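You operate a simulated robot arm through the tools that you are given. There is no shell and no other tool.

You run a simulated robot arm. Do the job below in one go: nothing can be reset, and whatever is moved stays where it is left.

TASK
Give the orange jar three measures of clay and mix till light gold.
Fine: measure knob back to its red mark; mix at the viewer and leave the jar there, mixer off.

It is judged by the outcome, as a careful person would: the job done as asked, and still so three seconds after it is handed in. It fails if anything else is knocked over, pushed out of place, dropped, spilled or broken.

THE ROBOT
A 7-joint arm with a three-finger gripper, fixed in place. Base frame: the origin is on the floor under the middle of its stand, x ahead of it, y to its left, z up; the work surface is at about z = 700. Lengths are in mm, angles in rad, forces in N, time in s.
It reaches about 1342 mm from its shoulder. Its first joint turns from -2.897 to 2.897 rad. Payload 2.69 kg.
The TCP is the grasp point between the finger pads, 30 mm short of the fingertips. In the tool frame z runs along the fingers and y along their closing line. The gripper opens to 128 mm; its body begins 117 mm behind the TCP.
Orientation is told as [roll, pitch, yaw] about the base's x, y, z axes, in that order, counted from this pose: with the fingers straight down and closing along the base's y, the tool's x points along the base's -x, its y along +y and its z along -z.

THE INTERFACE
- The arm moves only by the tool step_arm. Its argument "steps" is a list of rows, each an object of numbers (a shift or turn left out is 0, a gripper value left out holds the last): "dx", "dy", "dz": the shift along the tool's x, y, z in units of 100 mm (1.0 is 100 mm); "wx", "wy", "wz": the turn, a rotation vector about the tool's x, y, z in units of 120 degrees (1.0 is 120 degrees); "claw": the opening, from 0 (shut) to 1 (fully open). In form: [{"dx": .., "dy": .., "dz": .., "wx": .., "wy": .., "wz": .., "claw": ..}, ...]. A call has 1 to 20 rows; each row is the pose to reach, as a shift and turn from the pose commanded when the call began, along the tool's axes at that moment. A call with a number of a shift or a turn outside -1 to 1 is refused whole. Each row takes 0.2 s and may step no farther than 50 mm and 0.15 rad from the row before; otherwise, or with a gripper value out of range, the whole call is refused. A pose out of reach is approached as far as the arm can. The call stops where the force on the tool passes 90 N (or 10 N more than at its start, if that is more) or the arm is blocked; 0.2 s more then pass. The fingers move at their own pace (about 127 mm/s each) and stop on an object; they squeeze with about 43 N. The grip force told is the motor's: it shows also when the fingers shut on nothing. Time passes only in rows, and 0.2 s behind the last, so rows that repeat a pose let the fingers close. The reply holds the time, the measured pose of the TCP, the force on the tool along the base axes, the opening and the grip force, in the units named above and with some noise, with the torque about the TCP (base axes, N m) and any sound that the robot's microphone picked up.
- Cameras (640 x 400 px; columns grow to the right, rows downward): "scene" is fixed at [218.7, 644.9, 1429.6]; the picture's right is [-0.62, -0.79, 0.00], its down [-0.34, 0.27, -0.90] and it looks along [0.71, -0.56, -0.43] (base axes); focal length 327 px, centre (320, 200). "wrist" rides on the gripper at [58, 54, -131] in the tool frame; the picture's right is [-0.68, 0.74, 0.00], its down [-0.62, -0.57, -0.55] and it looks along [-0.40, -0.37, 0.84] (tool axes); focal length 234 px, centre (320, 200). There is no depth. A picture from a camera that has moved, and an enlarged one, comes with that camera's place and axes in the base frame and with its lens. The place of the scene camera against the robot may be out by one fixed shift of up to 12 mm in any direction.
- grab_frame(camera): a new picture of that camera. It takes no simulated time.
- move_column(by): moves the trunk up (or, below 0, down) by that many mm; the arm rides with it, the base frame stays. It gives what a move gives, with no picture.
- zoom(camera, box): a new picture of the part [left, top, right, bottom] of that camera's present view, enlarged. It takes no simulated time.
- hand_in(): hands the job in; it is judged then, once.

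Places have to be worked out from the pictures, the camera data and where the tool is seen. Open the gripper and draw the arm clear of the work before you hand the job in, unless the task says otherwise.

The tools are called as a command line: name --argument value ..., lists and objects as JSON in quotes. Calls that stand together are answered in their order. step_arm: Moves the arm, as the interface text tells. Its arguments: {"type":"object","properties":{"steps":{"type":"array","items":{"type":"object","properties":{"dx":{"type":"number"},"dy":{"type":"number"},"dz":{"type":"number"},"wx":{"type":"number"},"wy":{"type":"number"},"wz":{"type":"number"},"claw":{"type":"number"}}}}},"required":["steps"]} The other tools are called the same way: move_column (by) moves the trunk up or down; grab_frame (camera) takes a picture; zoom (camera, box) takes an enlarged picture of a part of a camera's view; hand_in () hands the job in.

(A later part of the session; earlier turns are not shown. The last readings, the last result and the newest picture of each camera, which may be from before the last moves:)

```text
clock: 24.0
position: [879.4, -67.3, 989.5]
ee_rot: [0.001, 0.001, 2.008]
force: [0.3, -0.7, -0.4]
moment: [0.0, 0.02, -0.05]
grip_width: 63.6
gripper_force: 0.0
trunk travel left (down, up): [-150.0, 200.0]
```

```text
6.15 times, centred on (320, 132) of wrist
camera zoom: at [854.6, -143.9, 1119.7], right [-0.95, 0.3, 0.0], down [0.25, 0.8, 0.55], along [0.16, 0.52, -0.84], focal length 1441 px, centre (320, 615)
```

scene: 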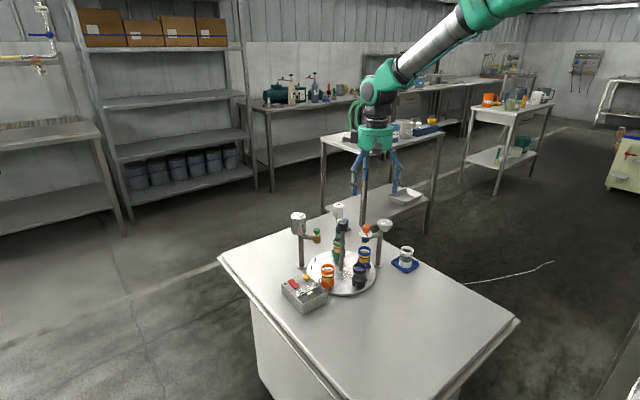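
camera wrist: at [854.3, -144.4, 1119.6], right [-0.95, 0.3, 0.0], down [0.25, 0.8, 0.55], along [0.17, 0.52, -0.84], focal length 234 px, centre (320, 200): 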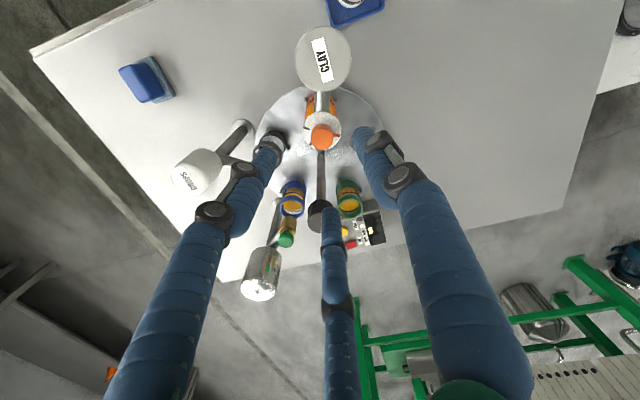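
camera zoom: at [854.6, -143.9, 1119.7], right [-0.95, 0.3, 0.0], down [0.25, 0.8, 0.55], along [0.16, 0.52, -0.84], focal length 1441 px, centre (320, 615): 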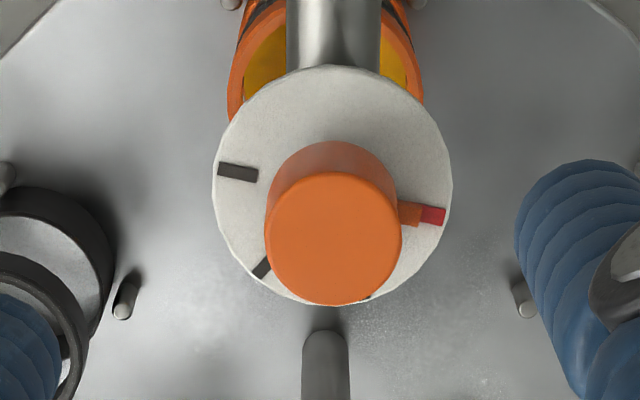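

The knob is offset about (-1, +4.5) mm from the tool axis. I'll correct that and descend to z≈895, with fingertips just around the knob's top, then verify.

step_arm --steps '[{"dx": -0.045, "dy": -0.009, "dz": 0.1, "claw": 0.42}, {"dx": -0.045, "dy": -0.009, "dz": 0.35}, {"dx": -0.045, "dy": -0.009, "dz": 0.6}, {"dx": -0.045, "dy": -0.009, "dz": 0.8}, {"dx": -0.045, "dy": -0.009, "dz": 0.94}, {"dx": -0.045, "dy": -0.009, "dz": 0.94}]'

grab_frame --camera "wrist"

zoom --camera "wrist" --box '[270, 130, 370, 215]'

zoom --camera "scene" --box '[340, 190, 410, 260]'

```text
clock: 25.4
position: [875.3, -61.3, 897.3]
ee_rot: [-0.002, -0.001, 2.01]
force: [-0.3, 0.1, -0.5]
moment: [0.01, 0.02, 0.03]
grip_width: 54.2
gripper_force: 0.1
trunk travel left (down, up): [-150.0, 200.0]
```

```text
taken
camera wrist: at [850.5, -137.0, 1027.3], right [-0.95, 0.3, 0.0], down [0.25, 0.8, 0.55], along [0.16, 0.52, -0.84], focal length 234 px, centre (320, 200)
```

wrist: 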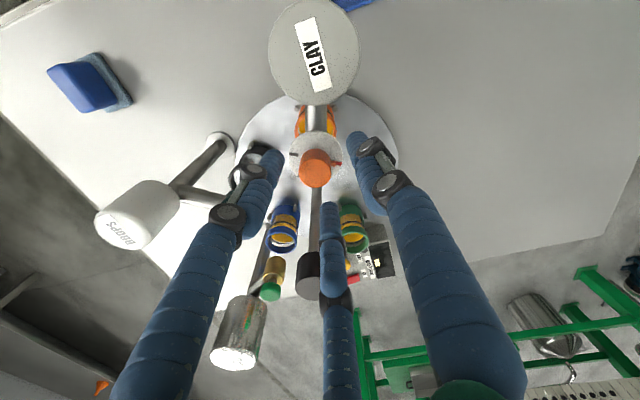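

```text
4.71 times, centred on (320, 172) of wrist
camera zoom: at [850.5, -137.0, 1027.3], right [-0.95, 0.3, 0.0], down [0.25, 0.8, 0.55], along [0.16, 0.52, -0.84], focal length 1102 px, centre (320, 329)
```

zoom: 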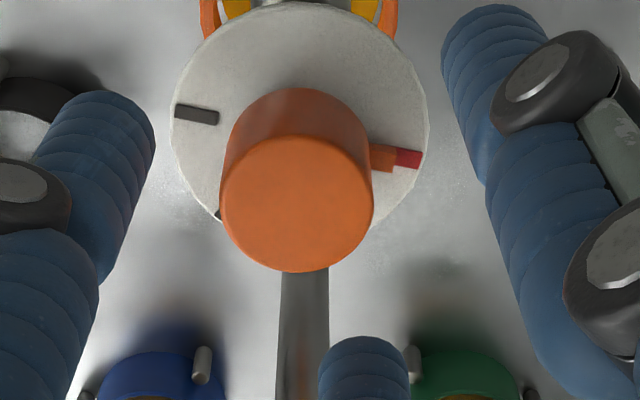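

```text
5.71 times, centred on (375, 225) of scene
camera zoom: at [218.7, 644.9, 1429.6], right [-0.62, -0.79, 0.0], down [-0.34, 0.27, -0.9], along [0.71, -0.56, -0.43], focal length 1868 px, centre (6, 57)
```

zoom: 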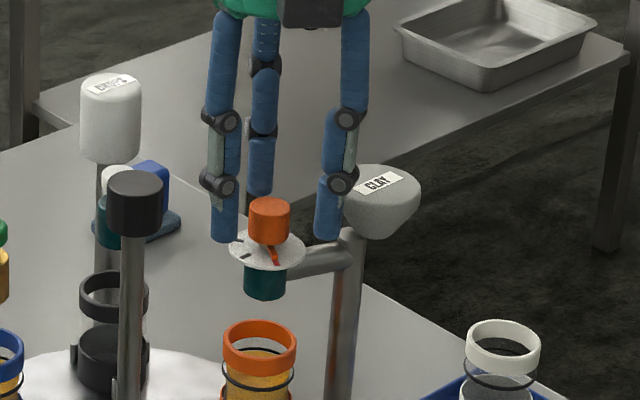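

Height-direction alignment is right; a 3 mm sideways correction remains. I'll apply it and go down to z≈876 (fingertips ~10 mm above the dial plate).

step_arm --steps '[{"dx": 0.021, "dy": -0.023, "dz": 0.0}, {"dx": 0.021, "dy": -0.023, "dz": 0.1}, {"dx": 0.021, "dy": -0.023, "dz": 0.2}, {"dx": 0.021, "dy": -0.023, "dz": 0.2}]'

zoom --camera "wrist" --box '[270, 130, 370, 215]'

zoom --camera "scene" --box '[340, 190, 410, 260]'

```text
clock: 26.4
position: [879.7, -61.6, 875.5]
ee_rot: [0.001, -0.001, 2.007]
force: [0.3, 0.1, -0.1]
moment: [-0.06, 0.0, 0.0]
grip_width: 53.8
gripper_force: 0.1
trunk travel left (down, up): [-150.0, 200.0]
```

```text
4.71 times, centred on (320, 172) of wrist
camera zoom: at [854.8, -138.2, 1006.0], right [-0.95, 0.3, 0.0], down [0.25, 0.8, 0.55], along [0.16, 0.52, -0.84], focal length 1102 px, centre (320, 329)
```

zoom: 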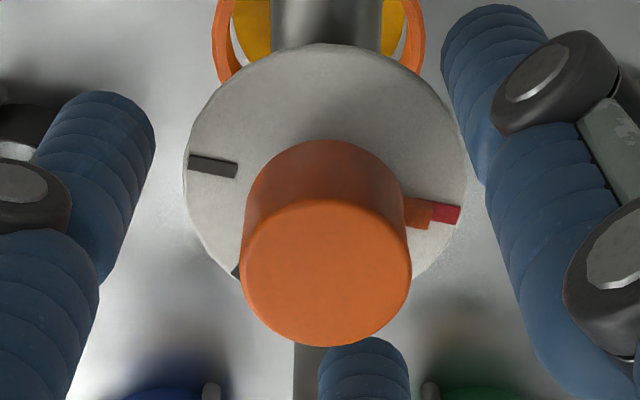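

```text
5.71 times, centred on (375, 225) of scene
camera zoom: at [218.7, 644.9, 1429.6], right [-0.62, -0.79, 0.0], down [-0.34, 0.27, -0.9], along [0.71, -0.56, -0.43], focal length 1868 px, centre (6, 57)
```

zoom: 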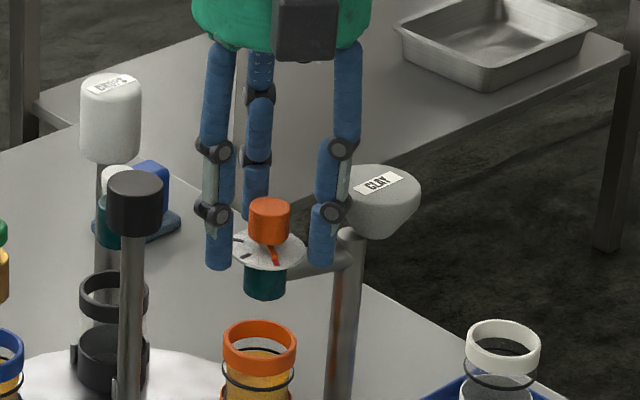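

Using the opposite marks (red and third tick) to find the dial centre puts the dial plate at z≈842, so the fingertips are only ~3 mm above it. I'll raise 5 mm before closing on the knob.

step_arm --steps '[{"dz": -0.05}, {"dz": -0.05, "claw": 0.35}, {"dz": -0.05, "claw": 0.28}, {"dz": -0.05, "claw": 0.22}]'

zoom --camera "wrist" --box '[270, 130, 370, 215]'

zoom --camera "scene" --box '[340, 190, 410, 260]'

```text
clock: 27.4
position: [879.0, -62.6, 879.9]
ee_rot: [0.0, 0.0, 2.01]
force: [0.4, -0.7, -0.1]
moment: [0.02, -0.02, 0.04]
grip_width: 28.2
gripper_force: 0.0
trunk travel left (down, up): [-150.0, 200.0]
```

```text
4.71 times, centred on (320, 172) of wrist
camera zoom: at [854.6, -138.5, 1011.2], right [-0.95, 0.3, 0.0], down [0.25, 0.8, 0.55], along [0.16, 0.52, -0.84], focal length 1102 px, centre (320, 329)
```

zoom: 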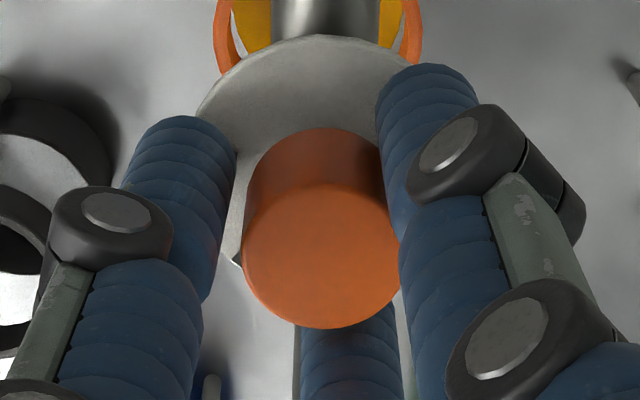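

```text
5.71 times, centred on (375, 225) of scene
camera zoom: at [218.7, 644.9, 1429.6], right [-0.62, -0.79, 0.0], down [-0.34, 0.27, -0.9], along [0.71, -0.56, -0.43], focal length 1868 px, centre (6, 57)
```

zoom: 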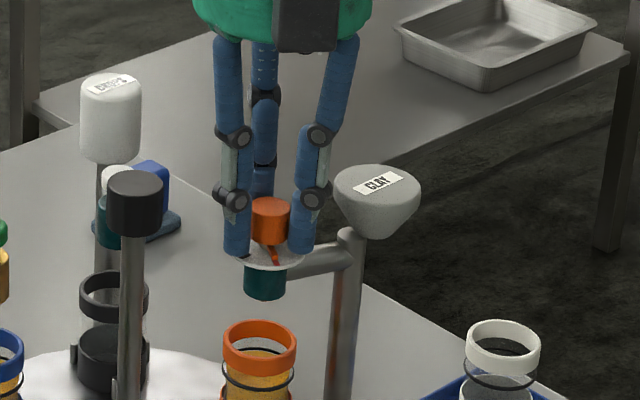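

Well centred between the fingers. Closing fully on the clay knob.

step_arm --steps '[{"claw": 0.18}, {"claw": 0.14}, {"claw": 0.08}, {"claw": 0.0}, {"claw": 0.0}]'

zoom --camera "scene" --box '[340, 200, 400, 260]'

zoom --camera "wrist" --box '[270, 130, 370, 215]'

```text
clock: 28.6
position: [877.6, -62.8, 879.8]
ee_rot: [0.002, 0.0, 2.008]
force: [-10.2, -7.3, -0.3]
moment: [-0.33, 0.27, -0.1]
grip_width: 23.4
gripper_force: 45.4
trunk travel left (down, up): [-150.0, 200.0]
```

```text
6.67 times, centred on (370, 230) of scene
camera zoom: at [218.7, 644.9, 1429.6], right [-0.62, -0.79, 0.0], down [-0.34, 0.27, -0.9], along [0.71, -0.56, -0.43], focal length 2179 px, centre (-13, 0)
```

zoom: 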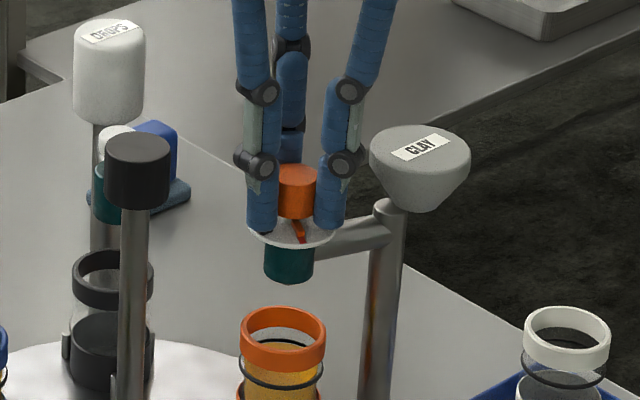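

```text
4.71 times, centred on (320, 172) of wrist
camera zoom: at [853.8, -139.0, 1011.0], right [-0.95, 0.3, 0.0], down [0.25, 0.8, 0.55], along [0.16, 0.52, -0.84], focal length 1102 px, centre (320, 329)
```

zoom: 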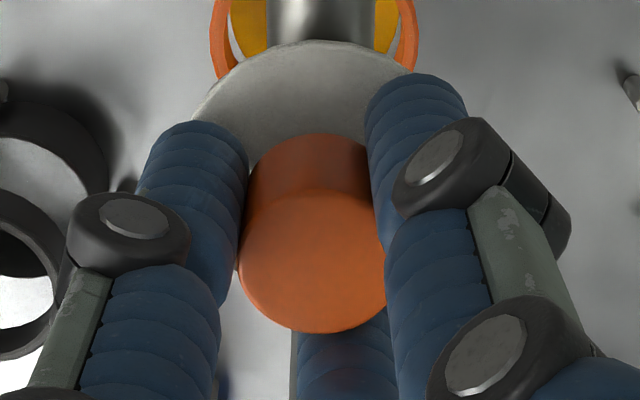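

Firm, low-load grip on the clay knob (23.4 mm). Turning it clockwise (from above) by 60° to the first tick, listening and watching for what it does.

step_arm --steps '[{"wz": 0.03}, {"wz": 0.08}, {"wz": 0.14}, {"wz": 0.2}, {"wz": 0.26}, {"wz": 0.32}, {"wz": 0.38}, {"wz": 0.44}, {"wz": 0.48}, {"wz": 0.5}, {"wz": 0.5}]'

zoom --camera "scene" --box '[340, 200, 400, 260]'

zoom --camera "scene" --box '[350, 235, 390, 275]'

zoom --camera "wrist" --box '[250, 90, 390, 215]'

```text
clock: 31.0
position: [878.0, -62.3, 879.9]
ee_rot: [0.002, 0.001, 0.96]
force: [-26.7, -10.6, 7.2]
moment: [-0.09, 0.2, 0.0]
grip_width: 23.6
gripper_force: 44.7
trunk travel left (down, up): [-150.0, 200.0]
```

```text
6.67 times, centred on (370, 230) of scene
camera zoom: at [218.7, 644.9, 1429.6], right [-0.62, -0.79, 0.0], down [-0.34, 0.27, -0.9], along [0.71, -0.56, -0.43], focal length 2179 px, centre (-13, 0)
```

zoom: 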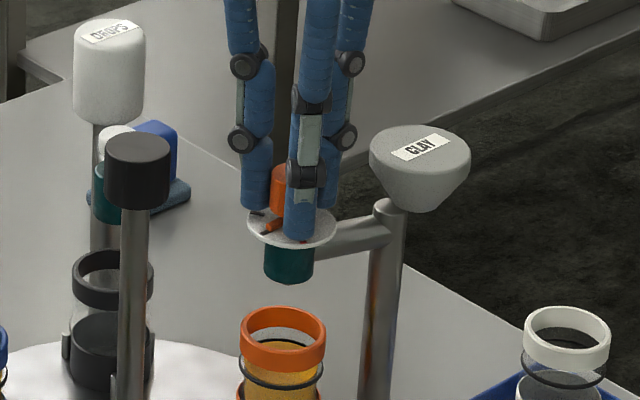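

```text
10.00 times, centred on (370, 255) of scene
camera zoom: at [218.7, 644.9, 1429.6], right [-0.62, -0.79, 0.0], down [-0.34, 0.27, -0.9], along [0.71, -0.56, -0.43], focal length 3268 px, centre (-180, -350)
```

zoom: 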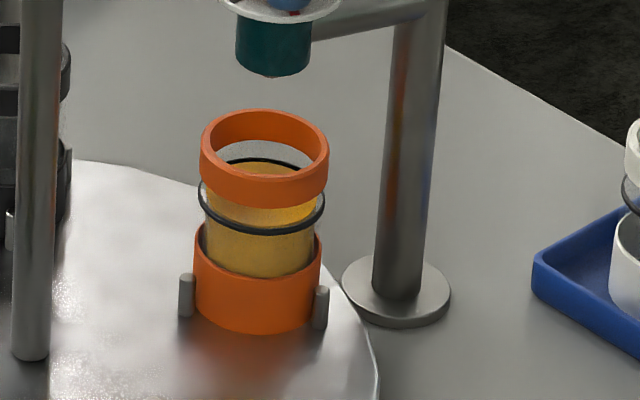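

```text
3.20 times, centred on (320, 152) of wrist
camera zoom: at [800.4, -81.0, 1010.9], right [-0.22, 0.98, 0.0], down [0.82, 0.18, 0.55], along [0.54, 0.12, -0.84], focal length 749 px, centre (320, 352)
```

zoom: 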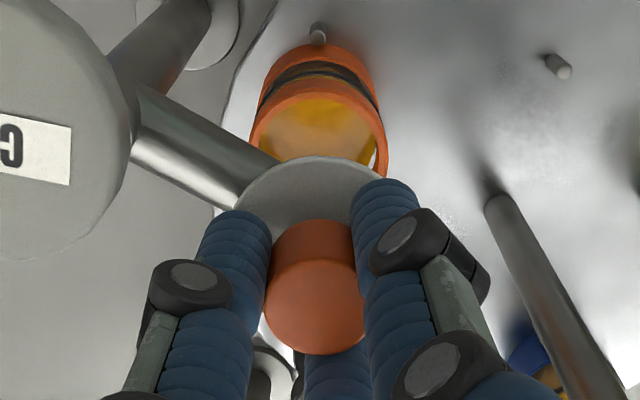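

The knob turned with the grip and no sound was reported. I'll zoom on the pointer and the jar's contents.

zoom --camera "scene" --box '[355, 225, 385, 245]'

zoom --camera "wrist" --box '[300, 100, 340, 135]'

```text
16.00 times, centred on (370, 235) of scene
camera zoom: at [218.7, 644.9, 1429.6], right [-0.62, -0.79, 0.0], down [-0.34, 0.27, -0.9], along [0.71, -0.56, -0.43], focal length 5229 px, centre (-480, -360)
```

zoom: 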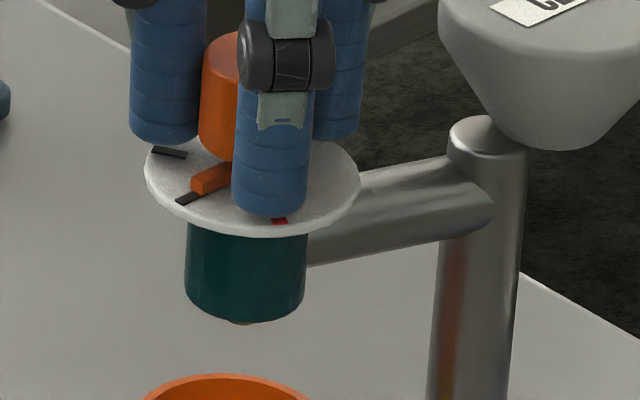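

```text
11.43 times, centred on (320, 118) of wrist
camera zoom: at [800.4, -81.0, 1010.9], right [-0.22, 0.98, 0.0], down [0.82, 0.18, 0.55], along [0.54, 0.12, -0.84], focal length 2676 px, centre (320, 1143)
```

zoom: 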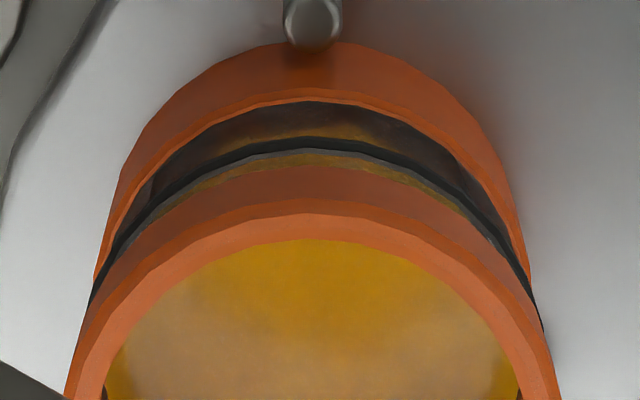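

The pointer sits exactly on the first tick. I'll capture a close baseline of the jar contents before continuing to tick two.

zoom --camera "scene" --box '[358, 240, 384, 270]'

zoom --camera "scene" --box '[325, 255, 351, 285]'

```text
13.33 times, centred on (371, 255) of scene
camera zoom: at [218.7, 644.9, 1429.6], right [-0.62, -0.79, 0.0], down [-0.34, 0.27, -0.9], along [0.71, -0.56, -0.43], focal length 4358 px, centre (-360, -533)
```

zoom: 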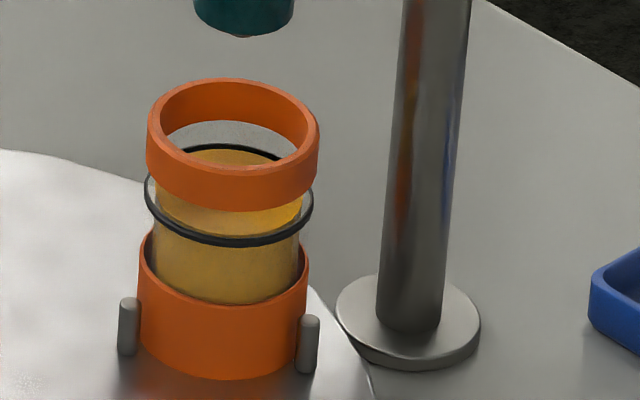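

```text
13.33 times, centred on (338, 270) of scene
camera zoom: at [218.7, 644.9, 1429.6], right [-0.62, -0.79, 0.0], down [-0.34, 0.27, -0.9], along [0.71, -0.56, -0.43], focal length 4358 px, centre (80, -733)
```

zoom: 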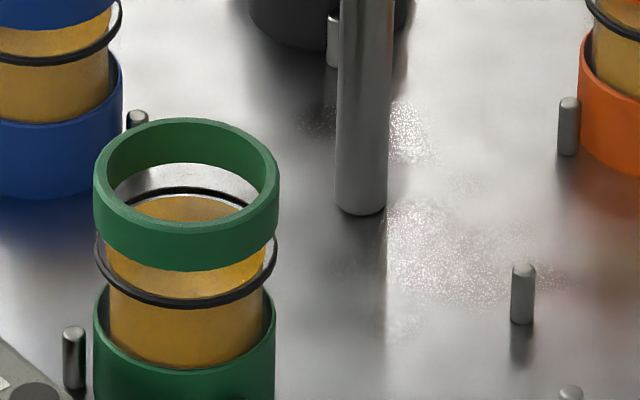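

Orange's contents look slightly yellower than green's now, suggesting a measure may have gone in at tick one. Continuing 60° to tick two.

step_arm --steps '[{"wz": 0.03}, {"wz": 0.08}, {"wz": 0.14}, {"wz": 0.2}, {"wz": 0.26}, {"wz": 0.32}, {"wz": 0.38}, {"wz": 0.44}, {"wz": 0.48}, {"wz": 0.5}, {"wz": 0.5}]'

zoom --camera "scene" --box '[358, 240, 384, 270]'

zoom --camera "scene" --box '[355, 225, 385, 245]'

zoom --camera "wrist" --box '[250, 90, 390, 215]'

```text
clock: 33.4
position: [878.6, -63.9, 879.7]
ee_rot: [0.0, 0.001, -0.087]
force: [-26.5, -16.5, 2.8]
moment: [-0.31, 0.59, 0.02]
grip_width: 23.4
gripper_force: 45.2
trunk travel left (down, up): [-150.0, 200.0]
```

```text
13.33 times, centred on (371, 255) of scene
camera zoom: at [218.7, 644.9, 1429.6], right [-0.62, -0.79, 0.0], down [-0.34, 0.27, -0.9], along [0.71, -0.56, -0.43], focal length 4358 px, centre (-360, -533)
```

zoom: 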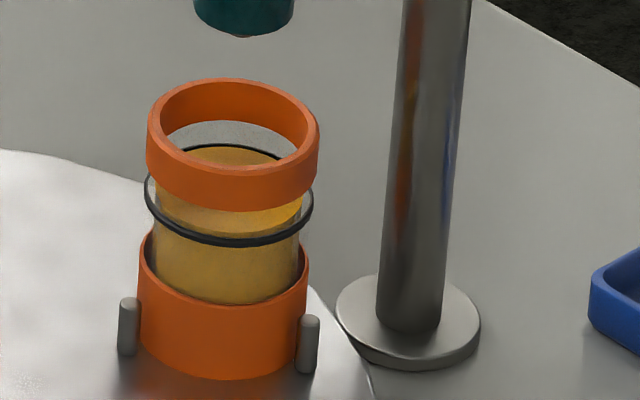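

```text
16.00 times, centred on (370, 235) of scene
camera zoom: at [218.7, 644.9, 1429.6], right [-0.62, -0.79, 0.0], down [-0.34, 0.27, -0.9], along [0.71, -0.56, -0.43], focal length 5229 px, centre (-480, -360)
```

zoom: 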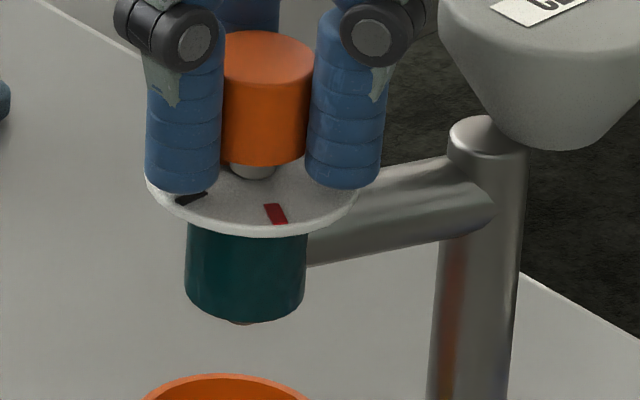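

```text
3.20 times, centred on (320, 152) of wrist
camera zoom: at [824.3, -5.7, 1010.9], right [0.74, 0.67, 0.0], down [0.56, -0.62, 0.55], along [0.37, -0.4, -0.84], focal length 749 px, centre (320, 352)
```

zoom: 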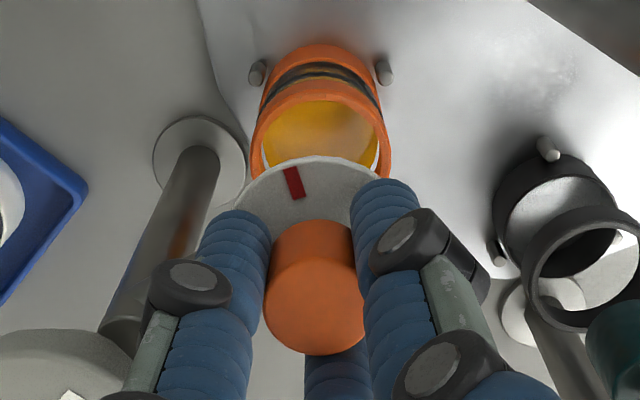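

No visible level change; tick two is reached (pointer now behind the knob). Continuing another 60° to tick three.

step_arm --steps '[{"wz": 0.03}, {"wz": 0.08}, {"wz": 0.14}, {"wz": 0.2}, {"wz": 0.26}, {"wz": 0.32}, {"wz": 0.38}, {"wz": 0.44}, {"wz": 0.48}, {"wz": 0.5}, {"wz": 0.5}]'

zoom --camera "scene" --box '[340, 200, 400, 270]'

grab_frame --camera "wrist"

zoom --camera "wrist" --box '[250, 90, 390, 215]'

```text
clock: 35.8
position: [877.4, -63.3, 880.7]
ee_rot: [0.0, 0.001, -1.135]
force: [-40.3, -9.2, 4.9]
moment: [-0.26, 1.03, 0.02]
grip_width: 23.4
gripper_force: 45.0
trunk travel left (down, up): [-150.0, 200.0]
```

```text
5.71 times, centred on (370, 235) of scene
camera zoom: at [218.7, 644.9, 1429.6], right [-0.62, -0.79, 0.0], down [-0.34, 0.27, -0.9], along [0.71, -0.56, -0.43], focal length 1868 px, centre (34, 0)
```

zoom: 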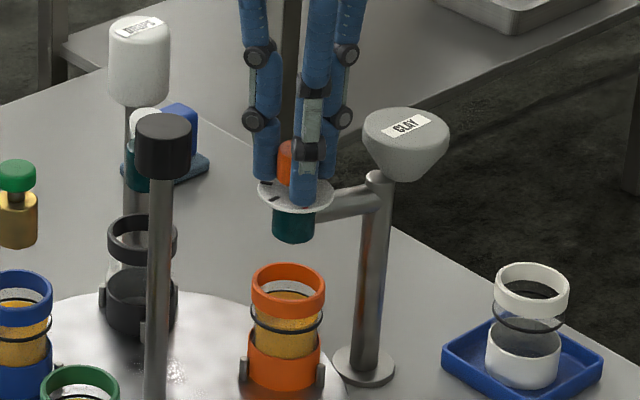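

```text
taken
camera wrist: at [901.5, 11.6, 1010.8], right [0.95, -0.3, 0.0], down [-0.25, -0.8, 0.55], along [-0.17, -0.52, -0.84], focal length 234 px, centre (320, 200)
```

wrist: 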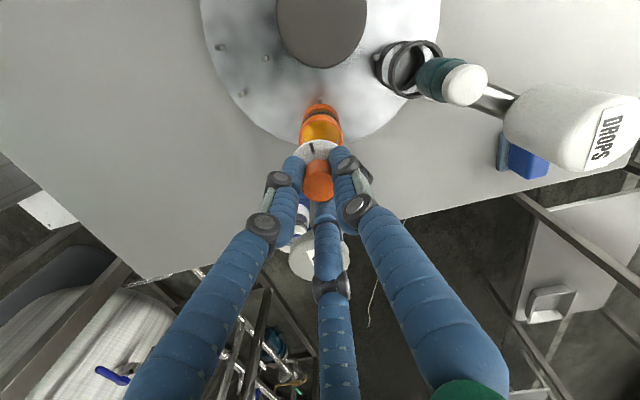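

```text
3.20 times, centred on (320, 152) of wrist
camera zoom: at [901.5, 11.6, 1010.8], right [0.95, -0.3, 0.0], down [-0.25, -0.8, 0.55], along [-0.17, -0.52, -0.84], focal length 749 px, centre (320, 352)
```

zoom: 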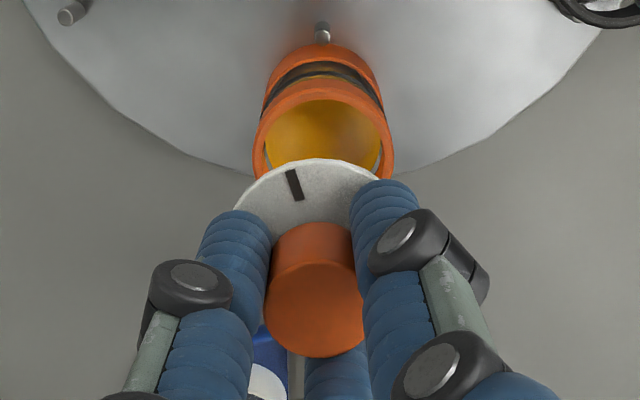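

Tick three reached (total 180°). Checking the jar before returning.

zoom --camera "scene" --box '[358, 240, 384, 270]'

zoom --camera "wrist" --box '[300, 95, 345, 145]'

```text
13.33 times, centred on (371, 255) of scene
camera zoom: at [218.7, 644.9, 1429.6], right [-0.62, -0.79, 0.0], down [-0.34, 0.27, -0.9], along [0.71, -0.56, -0.43], focal length 4358 px, centre (-360, -533)
```

zoom: 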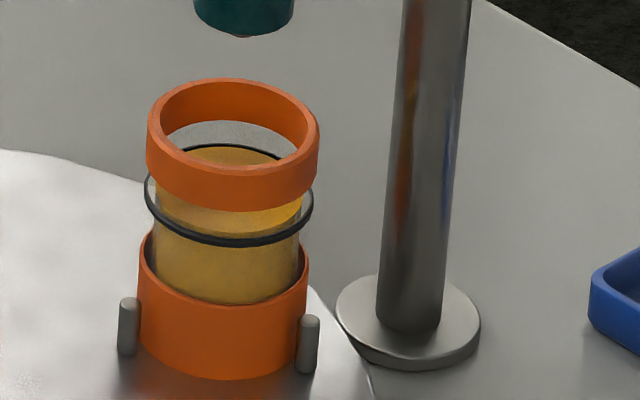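

```text
8.00 times, centred on (322, 120) of wrist
camera zoom: at [901.5, 11.6, 1010.8], right [0.95, -0.3, 0.0], down [-0.25, -0.8, 0.55], along [-0.17, -0.52, -0.84], focal length 1873 px, centre (300, 840)
```

zoom: 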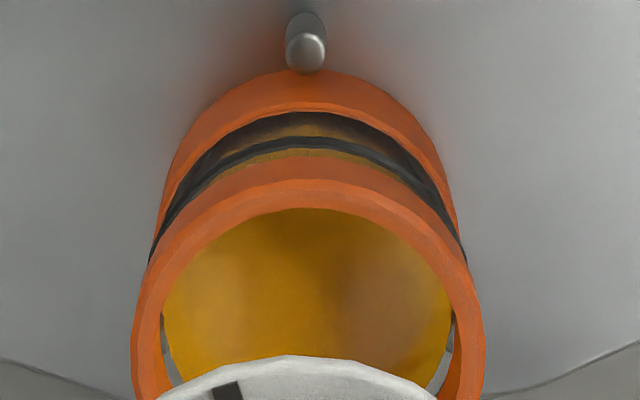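

No visible change yet, so the measures may be released on the return. I'll nudge 3° further to be sure the third tick is fully reached, then turn back 60°.

step_arm --steps '[{"wz": 0.015}, {"wz": 0.025}, {"wz": 0.025}]'

step_arm --steps '[{"wz": -0.03}, {"wz": -0.08}, {"wz": -0.14}, {"wz": -0.2}, {"wz": -0.26}, {"wz": -0.32}, {"wz": -0.38}, {"wz": -0.44}, {"wz": -0.49}, {"wz": -0.525}, {"wz": -0.525}]'

zoom --camera "scene" --box '[358, 240, 384, 270]'

zoom --camera "wrist" --box '[250, 90, 390, 215]'

```text
clock: 36.6
position: [877.7, -63.2, 880.9]
ee_rot: [0.0, 0.0, -1.184]
force: [-37.4, -10.8, 0.7]
moment: [-0.27, 0.81, -0.03]
grip_width: 23.3
gripper_force: 45.2
trunk travel left (down, up): [-150.0, 200.0]
```

```text
clock: 39.0
position: [877.8, -63.4, 879.9]
ee_rot: [0.001, 0.002, -0.085]
force: [-40.8, -7.5, -4.7]
moment: [-0.16, 1.04, -0.03]
grip_width: 23.2
gripper_force: 45.4
trunk travel left (down, up): [-150.0, 200.0]
```

```text
13.33 times, centred on (371, 255) of scene
camera zoom: at [218.7, 644.9, 1429.6], right [-0.62, -0.79, 0.0], down [-0.34, 0.27, -0.9], along [0.71, -0.56, -0.43], focal length 4358 px, centre (-360, -533)
```

zoom: 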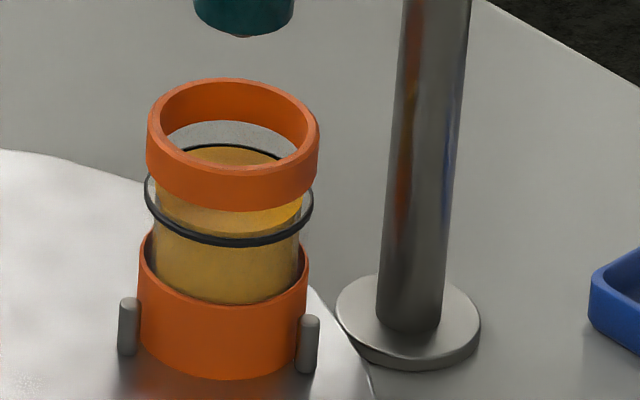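

```text
3.20 times, centred on (320, 152) of wrist
camera zoom: at [824.0, -5.5, 1010.9], right [0.74, 0.68, 0.0], down [0.57, -0.62, 0.55], along [0.37, -0.4, -0.84], focal length 749 px, centre (320, 352)
```

zoom: 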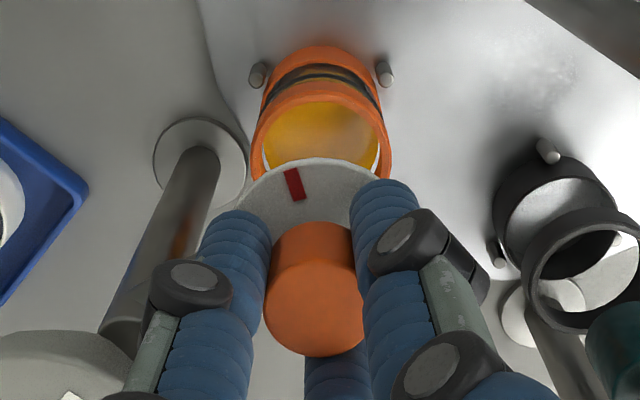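

Still no visible change. Continuing the return by the remaining 120° to the red mark in stages.

step_arm --steps '[{"wz": -0.03}, {"wz": -0.08}, {"wz": -0.14}, {"wz": -0.2}, {"wz": -0.26}, {"wz": -0.32}, {"wz": -0.38}, {"wz": -0.44}, {"wz": -0.48}, {"wz": -0.5}, {"wz": -0.5}]'

zoom --camera "scene" --box '[355, 225, 385, 270]'

step_arm --steps '[{"wz": -0.03}, {"wz": -0.08}, {"wz": -0.14}, {"wz": -0.2}, {"wz": -0.26}, {"wz": -0.32}, {"wz": -0.38}, {"wz": -0.44}, {"wz": -0.48}, {"wz": -0.5}, {"wz": -0.5}]'

zoom --camera "scene" --box '[358, 240, 384, 270]'

zoom --camera "scene" --box '[355, 225, 385, 245]'

zoom --camera "wrist" --box '[250, 90, 390, 215]'

```text
clock: 41.4
position: [878.8, -63.3, 879.0]
ee_rot: [0.001, -0.001, 0.962]
force: [-40.8, 3.9, -3.1]
moment: [0.39, 0.94, 0.03]
grip_width: 23.3
gripper_force: 45.2
trunk travel left (down, up): [-150.0, 200.0]
```

```text
8.89 times, centred on (370, 248) of scene
camera zoom: at [218.7, 644.9, 1429.6], right [-0.62, -0.79, 0.0], down [-0.34, 0.27, -0.9], along [0.71, -0.56, -0.43], focal length 2905 px, centre (-124, -222)
```

zoom: 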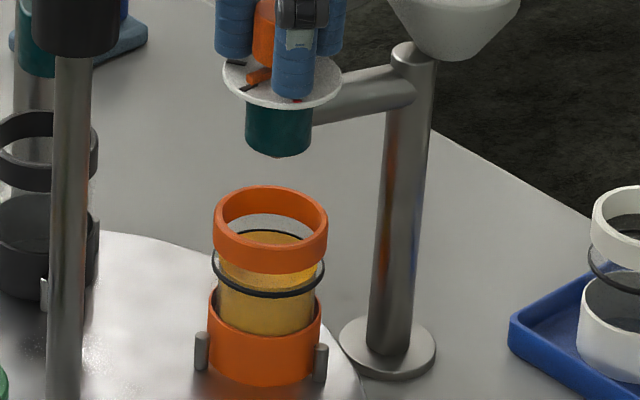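

```text
clock: 43.8
position: [878.2, -63.3, 879.3]
ee_rot: [0.0, 0.001, 2.011]
force: [-38.0, -8.5, -5.7]
moment: [-0.28, 0.9, 0.03]
grip_width: 23.3
gripper_force: 44.8
trunk travel left (down, up): [-150.0, 200.0]
```

```text
13.33 times, centred on (371, 255) of scene
camera zoom: at [218.7, 644.9, 1429.6], right [-0.62, -0.79, 0.0], down [-0.34, 0.27, -0.9], along [0.71, -0.56, -0.43], focal length 4358 px, centre (-360, -533)
```

zoom: 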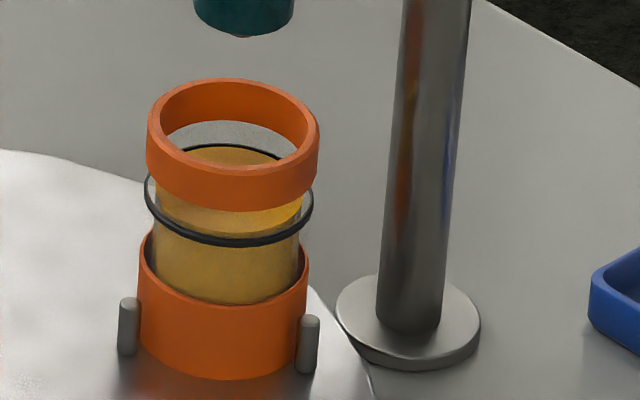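

```text
16.00 times, centred on (370, 235) of scene
camera zoom: at [218.7, 644.9, 1429.6], right [-0.62, -0.79, 0.0], down [-0.34, 0.27, -0.9], along [0.71, -0.56, -0.43], focal length 5229 px, centre (-480, -360)
```

zoom: 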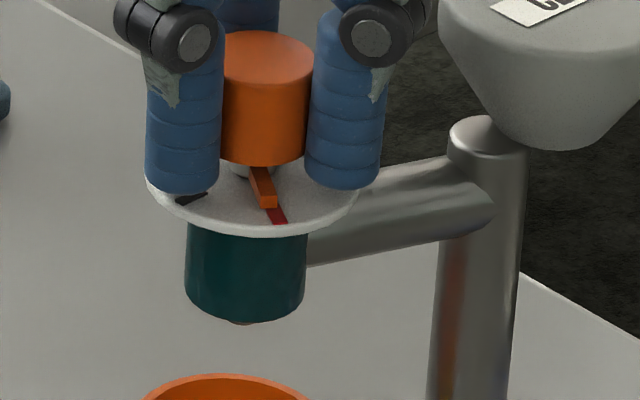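

```text
3.20 times, centred on (320, 152) of wrist
camera zoom: at [853.9, -139.6, 1010.9], right [-0.95, 0.3, 0.0], down [0.25, 0.8, 0.55], along [0.16, 0.52, -0.84], focal length 749 px, centre (320, 352)
```

zoom: 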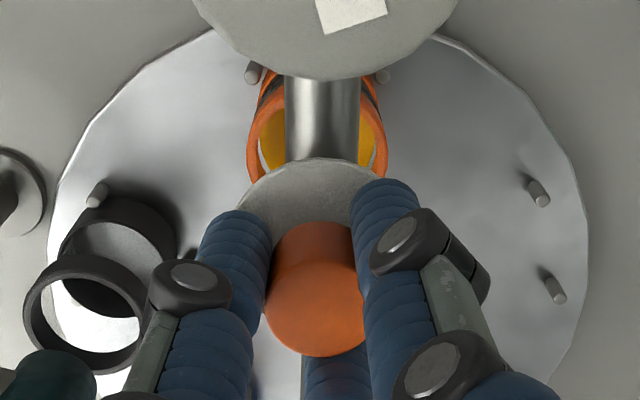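

The pointer is back on the red mark. I'll relieve the ~39 N side load, then open the fingers and check that the pointer stays on red.

step_arm --steps '[{"dx": -0.003, "dy": 0.015}, {"dx": -0.006, "dy": 0.03}, {"dx": -0.006, "dy": 0.03}]'

step_arm --steps '[{"claw": 0.2}, {"claw": 0.25}, {"claw": 0.32}, {"claw": 0.42}, {"claw": 0.42}]'

zoom --camera "scene" --box '[355, 225, 385, 245]'

zoom --camera "wrist" --box '[270, 130, 370, 215]'

```text
clock: 44.6
position: [878.9, -63.3, 880.8]
ee_rot: [-0.002, -0.001, 2.008]
force: [-18.3, 1.8, -16.0]
moment: [-0.11, -0.17, -0.02]
grip_width: 23.0
gripper_force: 45.1
trunk travel left (down, up): [-150.0, 200.0]
```

```text
clock: 45.8
position: [878.4, -63.8, 881.1]
ee_rot: [0.0, -0.001, 2.007]
force: [-0.1, 0.5, 0.3]
moment: [-0.01, -0.02, 0.01]
grip_width: 53.7
gripper_force: 0.0
trunk travel left (down, up): [-150.0, 200.0]
```

```text
16.00 times, centred on (370, 235) of scene
camera zoom: at [218.7, 644.9, 1429.6], right [-0.62, -0.79, 0.0], down [-0.34, 0.27, -0.9], along [0.71, -0.56, -0.43], focal length 5229 px, centre (-480, -360)
```

zoom: 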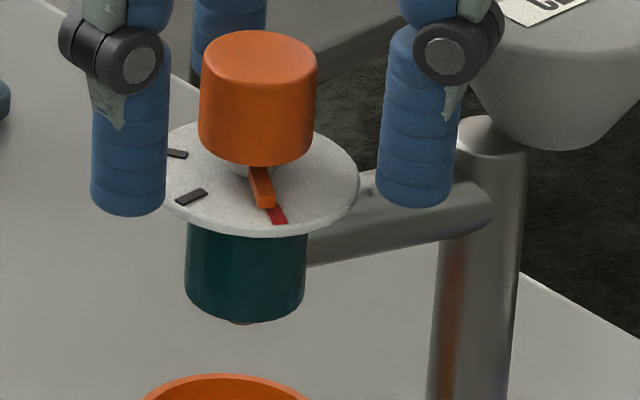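

```text
4.71 times, centred on (320, 172) of wrist
camera zoom: at [853.4, -140.1, 1011.3], right [-0.95, 0.3, 0.0], down [0.25, 0.8, 0.55], along [0.17, 0.52, -0.84], focal length 1102 px, centre (320, 329)
```

zoom: 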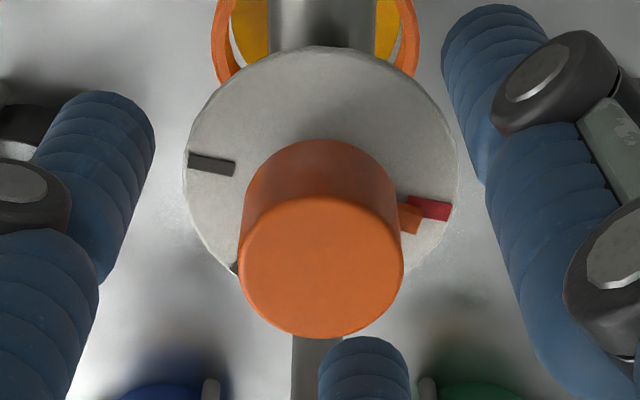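

The pointer is about 6° short of the red mark (knob slipped a little in the grip). I'll re-grip and turn it those last degrees counter-clockwise.

step_arm --steps '[{"claw": 0.3}, {"claw": 0.22}, {"claw": 0.15}, {"claw": 0.08}, {"claw": 0.0}, {"claw": 0.0}]'

zoom --camera "scene" --box '[355, 225, 385, 245]'

```text
clock: 47.2
position: [877.4, -64.1, 879.8]
ee_rot: [0.0, -0.001, 2.01]
force: [2.9, 5.5, -1.4]
moment: [0.17, 0.06, 0.0]
grip_width: 23.2
gripper_force: 45.0
trunk travel left (down, up): [-150.0, 200.0]
```

```text
16.00 times, centred on (370, 235) of scene
camera zoom: at [218.7, 644.9, 1429.6], right [-0.62, -0.79, 0.0], down [-0.34, 0.27, -0.9], along [0.71, -0.56, -0.43], focal length 5229 px, centre (-480, -360)
```

zoom: 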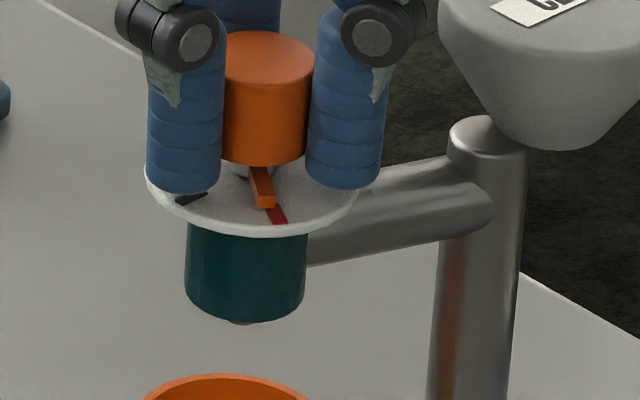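

Same pointer angle and almost no side load. Turning about 6.5° counter-clockwise.

step_arm --steps '[{"wz": -0.02}, {"wz": -0.04}, {"wz": -0.055}, {"wz": -0.055}]'

zoom --camera "scene" --box '[355, 225, 385, 245]'

```text
clock: 48.2
position: [878.8, -63.0, 880.7]
ee_rot: [0.001, 0.002, 2.125]
force: [7.9, 16.5, 5.5]
moment: [0.7, -0.31, -0.21]
grip_width: 23.2
gripper_force: 44.6
trunk travel left (down, up): [-150.0, 200.0]
```

```text
16.00 times, centred on (370, 235) of scene
camera zoom: at [218.7, 644.9, 1429.6], right [-0.62, -0.79, 0.0], down [-0.34, 0.27, -0.9], along [0.71, -0.56, -0.43], focal length 5229 px, centre (-480, -360)
```

zoom: 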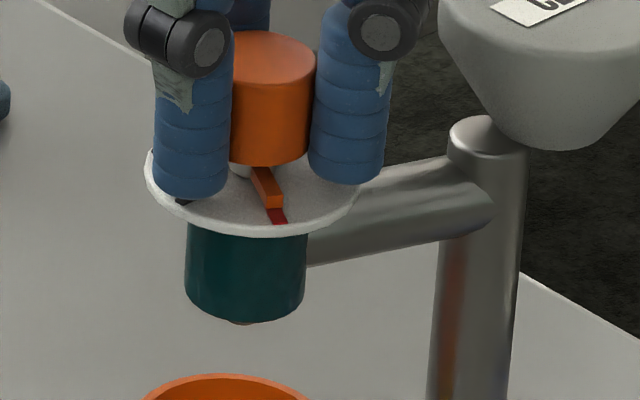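

The pointer is aligned with the red mark and a small reaction torque (-0.21 N·m) shows it is against its zero stop. Releasing and checking.

step_arm --steps '[{"wz": 0.005, "claw": 0.2}, {"wz": 0.005, "claw": 0.25}, {"wz": 0.005, "claw": 0.32}, {"wz": 0.005, "claw": 0.42}, {"wz": 0.005, "claw": 0.42}]'

zoom --camera "scene" --box '[355, 225, 385, 245]'

zoom --camera "wrist" --box '[270, 130, 370, 215]'

zoom --camera "scene" --box '[358, 240, 384, 270]'

```text
clock: 49.4
position: [876.4, -64.2, 879.8]
ee_rot: [-0.001, 0.001, 2.112]
force: [-0.7, -0.5, 0.5]
moment: [0.0, -0.01, -0.03]
grip_width: 53.8
gripper_force: 0.1
trunk travel left (down, up): [-150.0, 200.0]
```

```text
16.00 times, centred on (370, 235) of scene
camera zoom: at [218.7, 644.9, 1429.6], right [-0.62, -0.79, 0.0], down [-0.34, 0.27, -0.9], along [0.71, -0.56, -0.43], focal length 5229 px, centre (-480, -360)
```

zoom: 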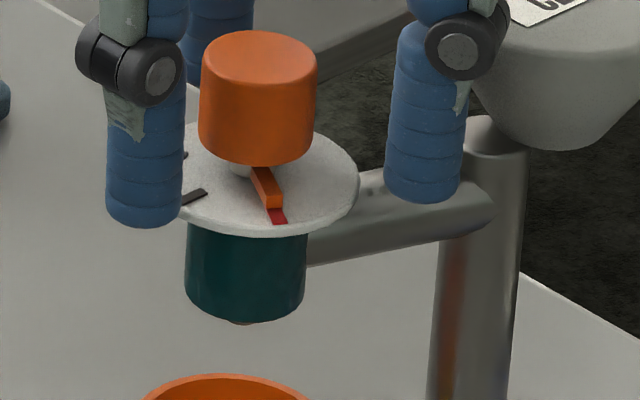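

```text
4.71 times, centred on (320, 172) of wrist
camera zoom: at [860.7, -142.4, 1010.6], right [-0.98, 0.2, 0.0], down [0.17, 0.82, 0.55], along [0.11, 0.54, -0.84], focal length 1102 px, centre (320, 329)
```

zoom: 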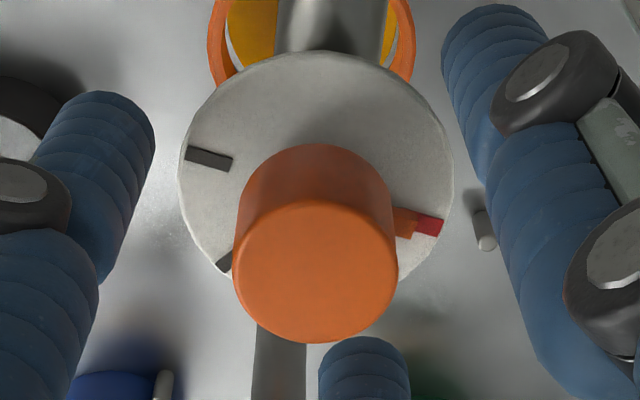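

```text
13.33 times, centred on (371, 255) of scene
camera zoom: at [218.7, 644.9, 1429.6], right [-0.62, -0.79, 0.0], down [-0.34, 0.27, -0.9], along [0.71, -0.56, -0.43], focal length 4358 px, centre (-360, -533)
```

zoom: 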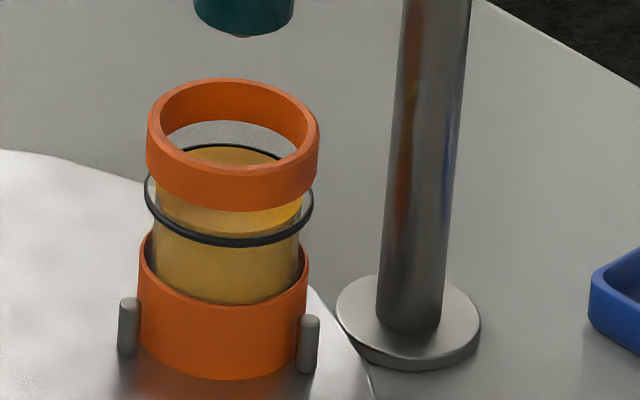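

The pointer is now exactly on red. I'll raise the arm and look down into the jars to compare orange's contents with blue and green.

step_arm --steps '[{"dz": -0.3}, {"dz": -0.65}, {"dz": -1.0}]'

grab_frame --camera "wrist"

zoom --camera "scene" --box '[310, 230, 400, 300]'

```text
clock: 50.2
position: [876.4, -64.8, 979.0]
ee_rot: [0.001, -0.002, 2.112]
force: [-0.1, -0.3, -0.8]
moment: [0.0, 0.0, 0.0]
grip_width: 53.7
gripper_force: 0.1
trunk travel left (down, up): [-150.0, 200.0]
```

```text
taken
camera wrist: at [859.9, -143.5, 1109.1], right [-0.98, 0.2, 0.0], down [0.17, 0.82, 0.55], along [0.11, 0.54, -0.84], focal length 234 px, centre (320, 200)
```

wrist: 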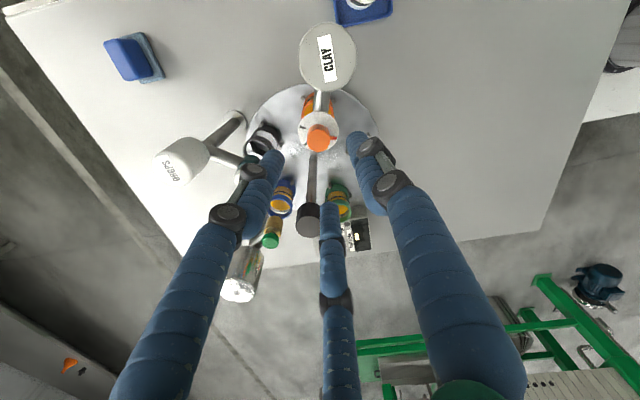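

```text
5.71 times, centred on (355, 265) of scene
camera zoom: at [218.7, 644.9, 1429.6], right [-0.62, -0.79, 0.0], down [-0.34, 0.27, -0.9], along [0.71, -0.56, -0.43], focal length 1868 px, centre (120, -171)
```

zoom: 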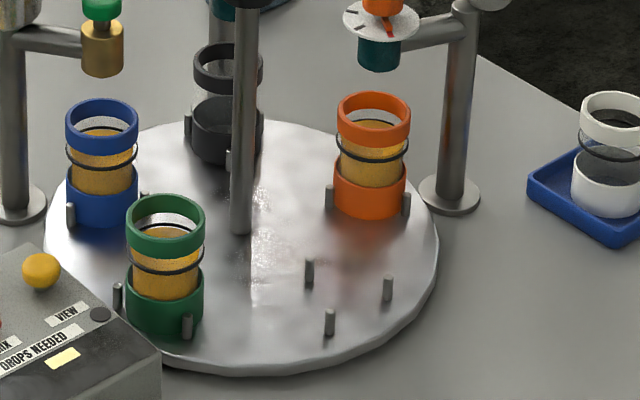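

No visible difference before mixing, so mixing will be the test. I'll go back over the black carousel knob to bring orange back to the viewer.

step_arm --steps '[{"dx": -0.15, "dy": -0.17, "wz": -0.035, "claw": 0.5}, {"dx": -0.3, "dy": -0.34, "wz": -0.07}, {"dx": -0.45, "dy": -0.51, "wz": -0.105}, {"dx": -0.59, "dy": -0.682, "wz": -0.14}, {"dx": -0.59, "dy": -0.682, "wz": -0.14}, {"dx": -0.59, "dy": -0.682, "wz": -0.14}]'

zoom --camera "wrist" --box '[270, 100, 370, 185]'

```text
clock: 51.6
position: [904.3, 21.0, 979.8]
ee_rot: [-0.001, -0.001, 2.406]
force: [-0.5, 0.0, 0.0]
moment: [-0.01, -0.02, 0.01]
grip_width: 63.9
gripper_force: 0.1
trunk travel left (down, up): [-150.0, 200.0]
```

```text
4.71 times, centred on (320, 142) of wrist
camera zoom: at [910.8, -57.6, 1110.5], right [-1.0, -0.09, 0.0], down [-0.08, 0.83, 0.55], along [-0.05, 0.55, -0.84], focal length 1102 px, centre (320, 471)
```

zoom: 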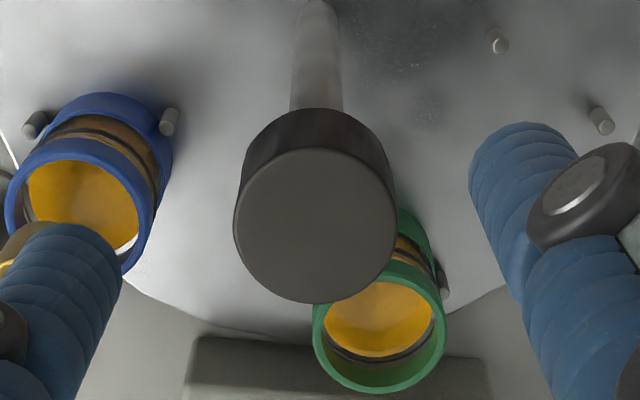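

Alignment with the black knob is within 1 mm. Descending 92 mm and closing on it.

step_arm --steps '[{"dz": 0.25}, {"dz": 0.5}, {"dz": 0.7}, {"dz": 0.85}, {"dz": 0.92}, {"dz": 0.92}]'

step_arm --steps '[{"claw": 0.38}, {"claw": 0.3}, {"claw": 0.22}, {"claw": 0.12}, {"claw": 0.0}, {"claw": 0.0}]'

zoom --camera "scene" --box '[310, 230, 400, 300]'

```text
clock: 53.0
position: [903.5, 22.6, 888.1]
ee_rot: [-0.001, 0.001, 2.404]
force: [0.3, -1.2, 1.0]
moment: [-0.01, 0.03, -0.02]
grip_width: 64.3
gripper_force: 0.1
trunk travel left (down, up): [-150.0, 200.0]
```

```text
clock: 54.4
position: [904.0, 20.3, 889.0]
ee_rot: [0.0, 0.0, 2.405]
force: [10.8, -32.1, -2.0]
moment: [-0.96, -0.39, 0.01]
grip_width: 29.8
gripper_force: 44.8
trunk travel left (down, up): [-150.0, 200.0]
```

```text
5.71 times, centred on (355, 265) of scene
camera zoom: at [218.7, 644.9, 1429.6], right [-0.62, -0.79, 0.0], down [-0.34, 0.27, -0.9], along [0.71, -0.56, -0.43], focal length 1868 px, centre (120, -171)
```

zoom: 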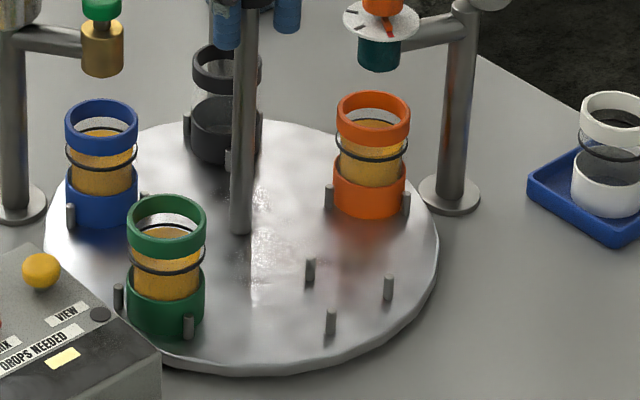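

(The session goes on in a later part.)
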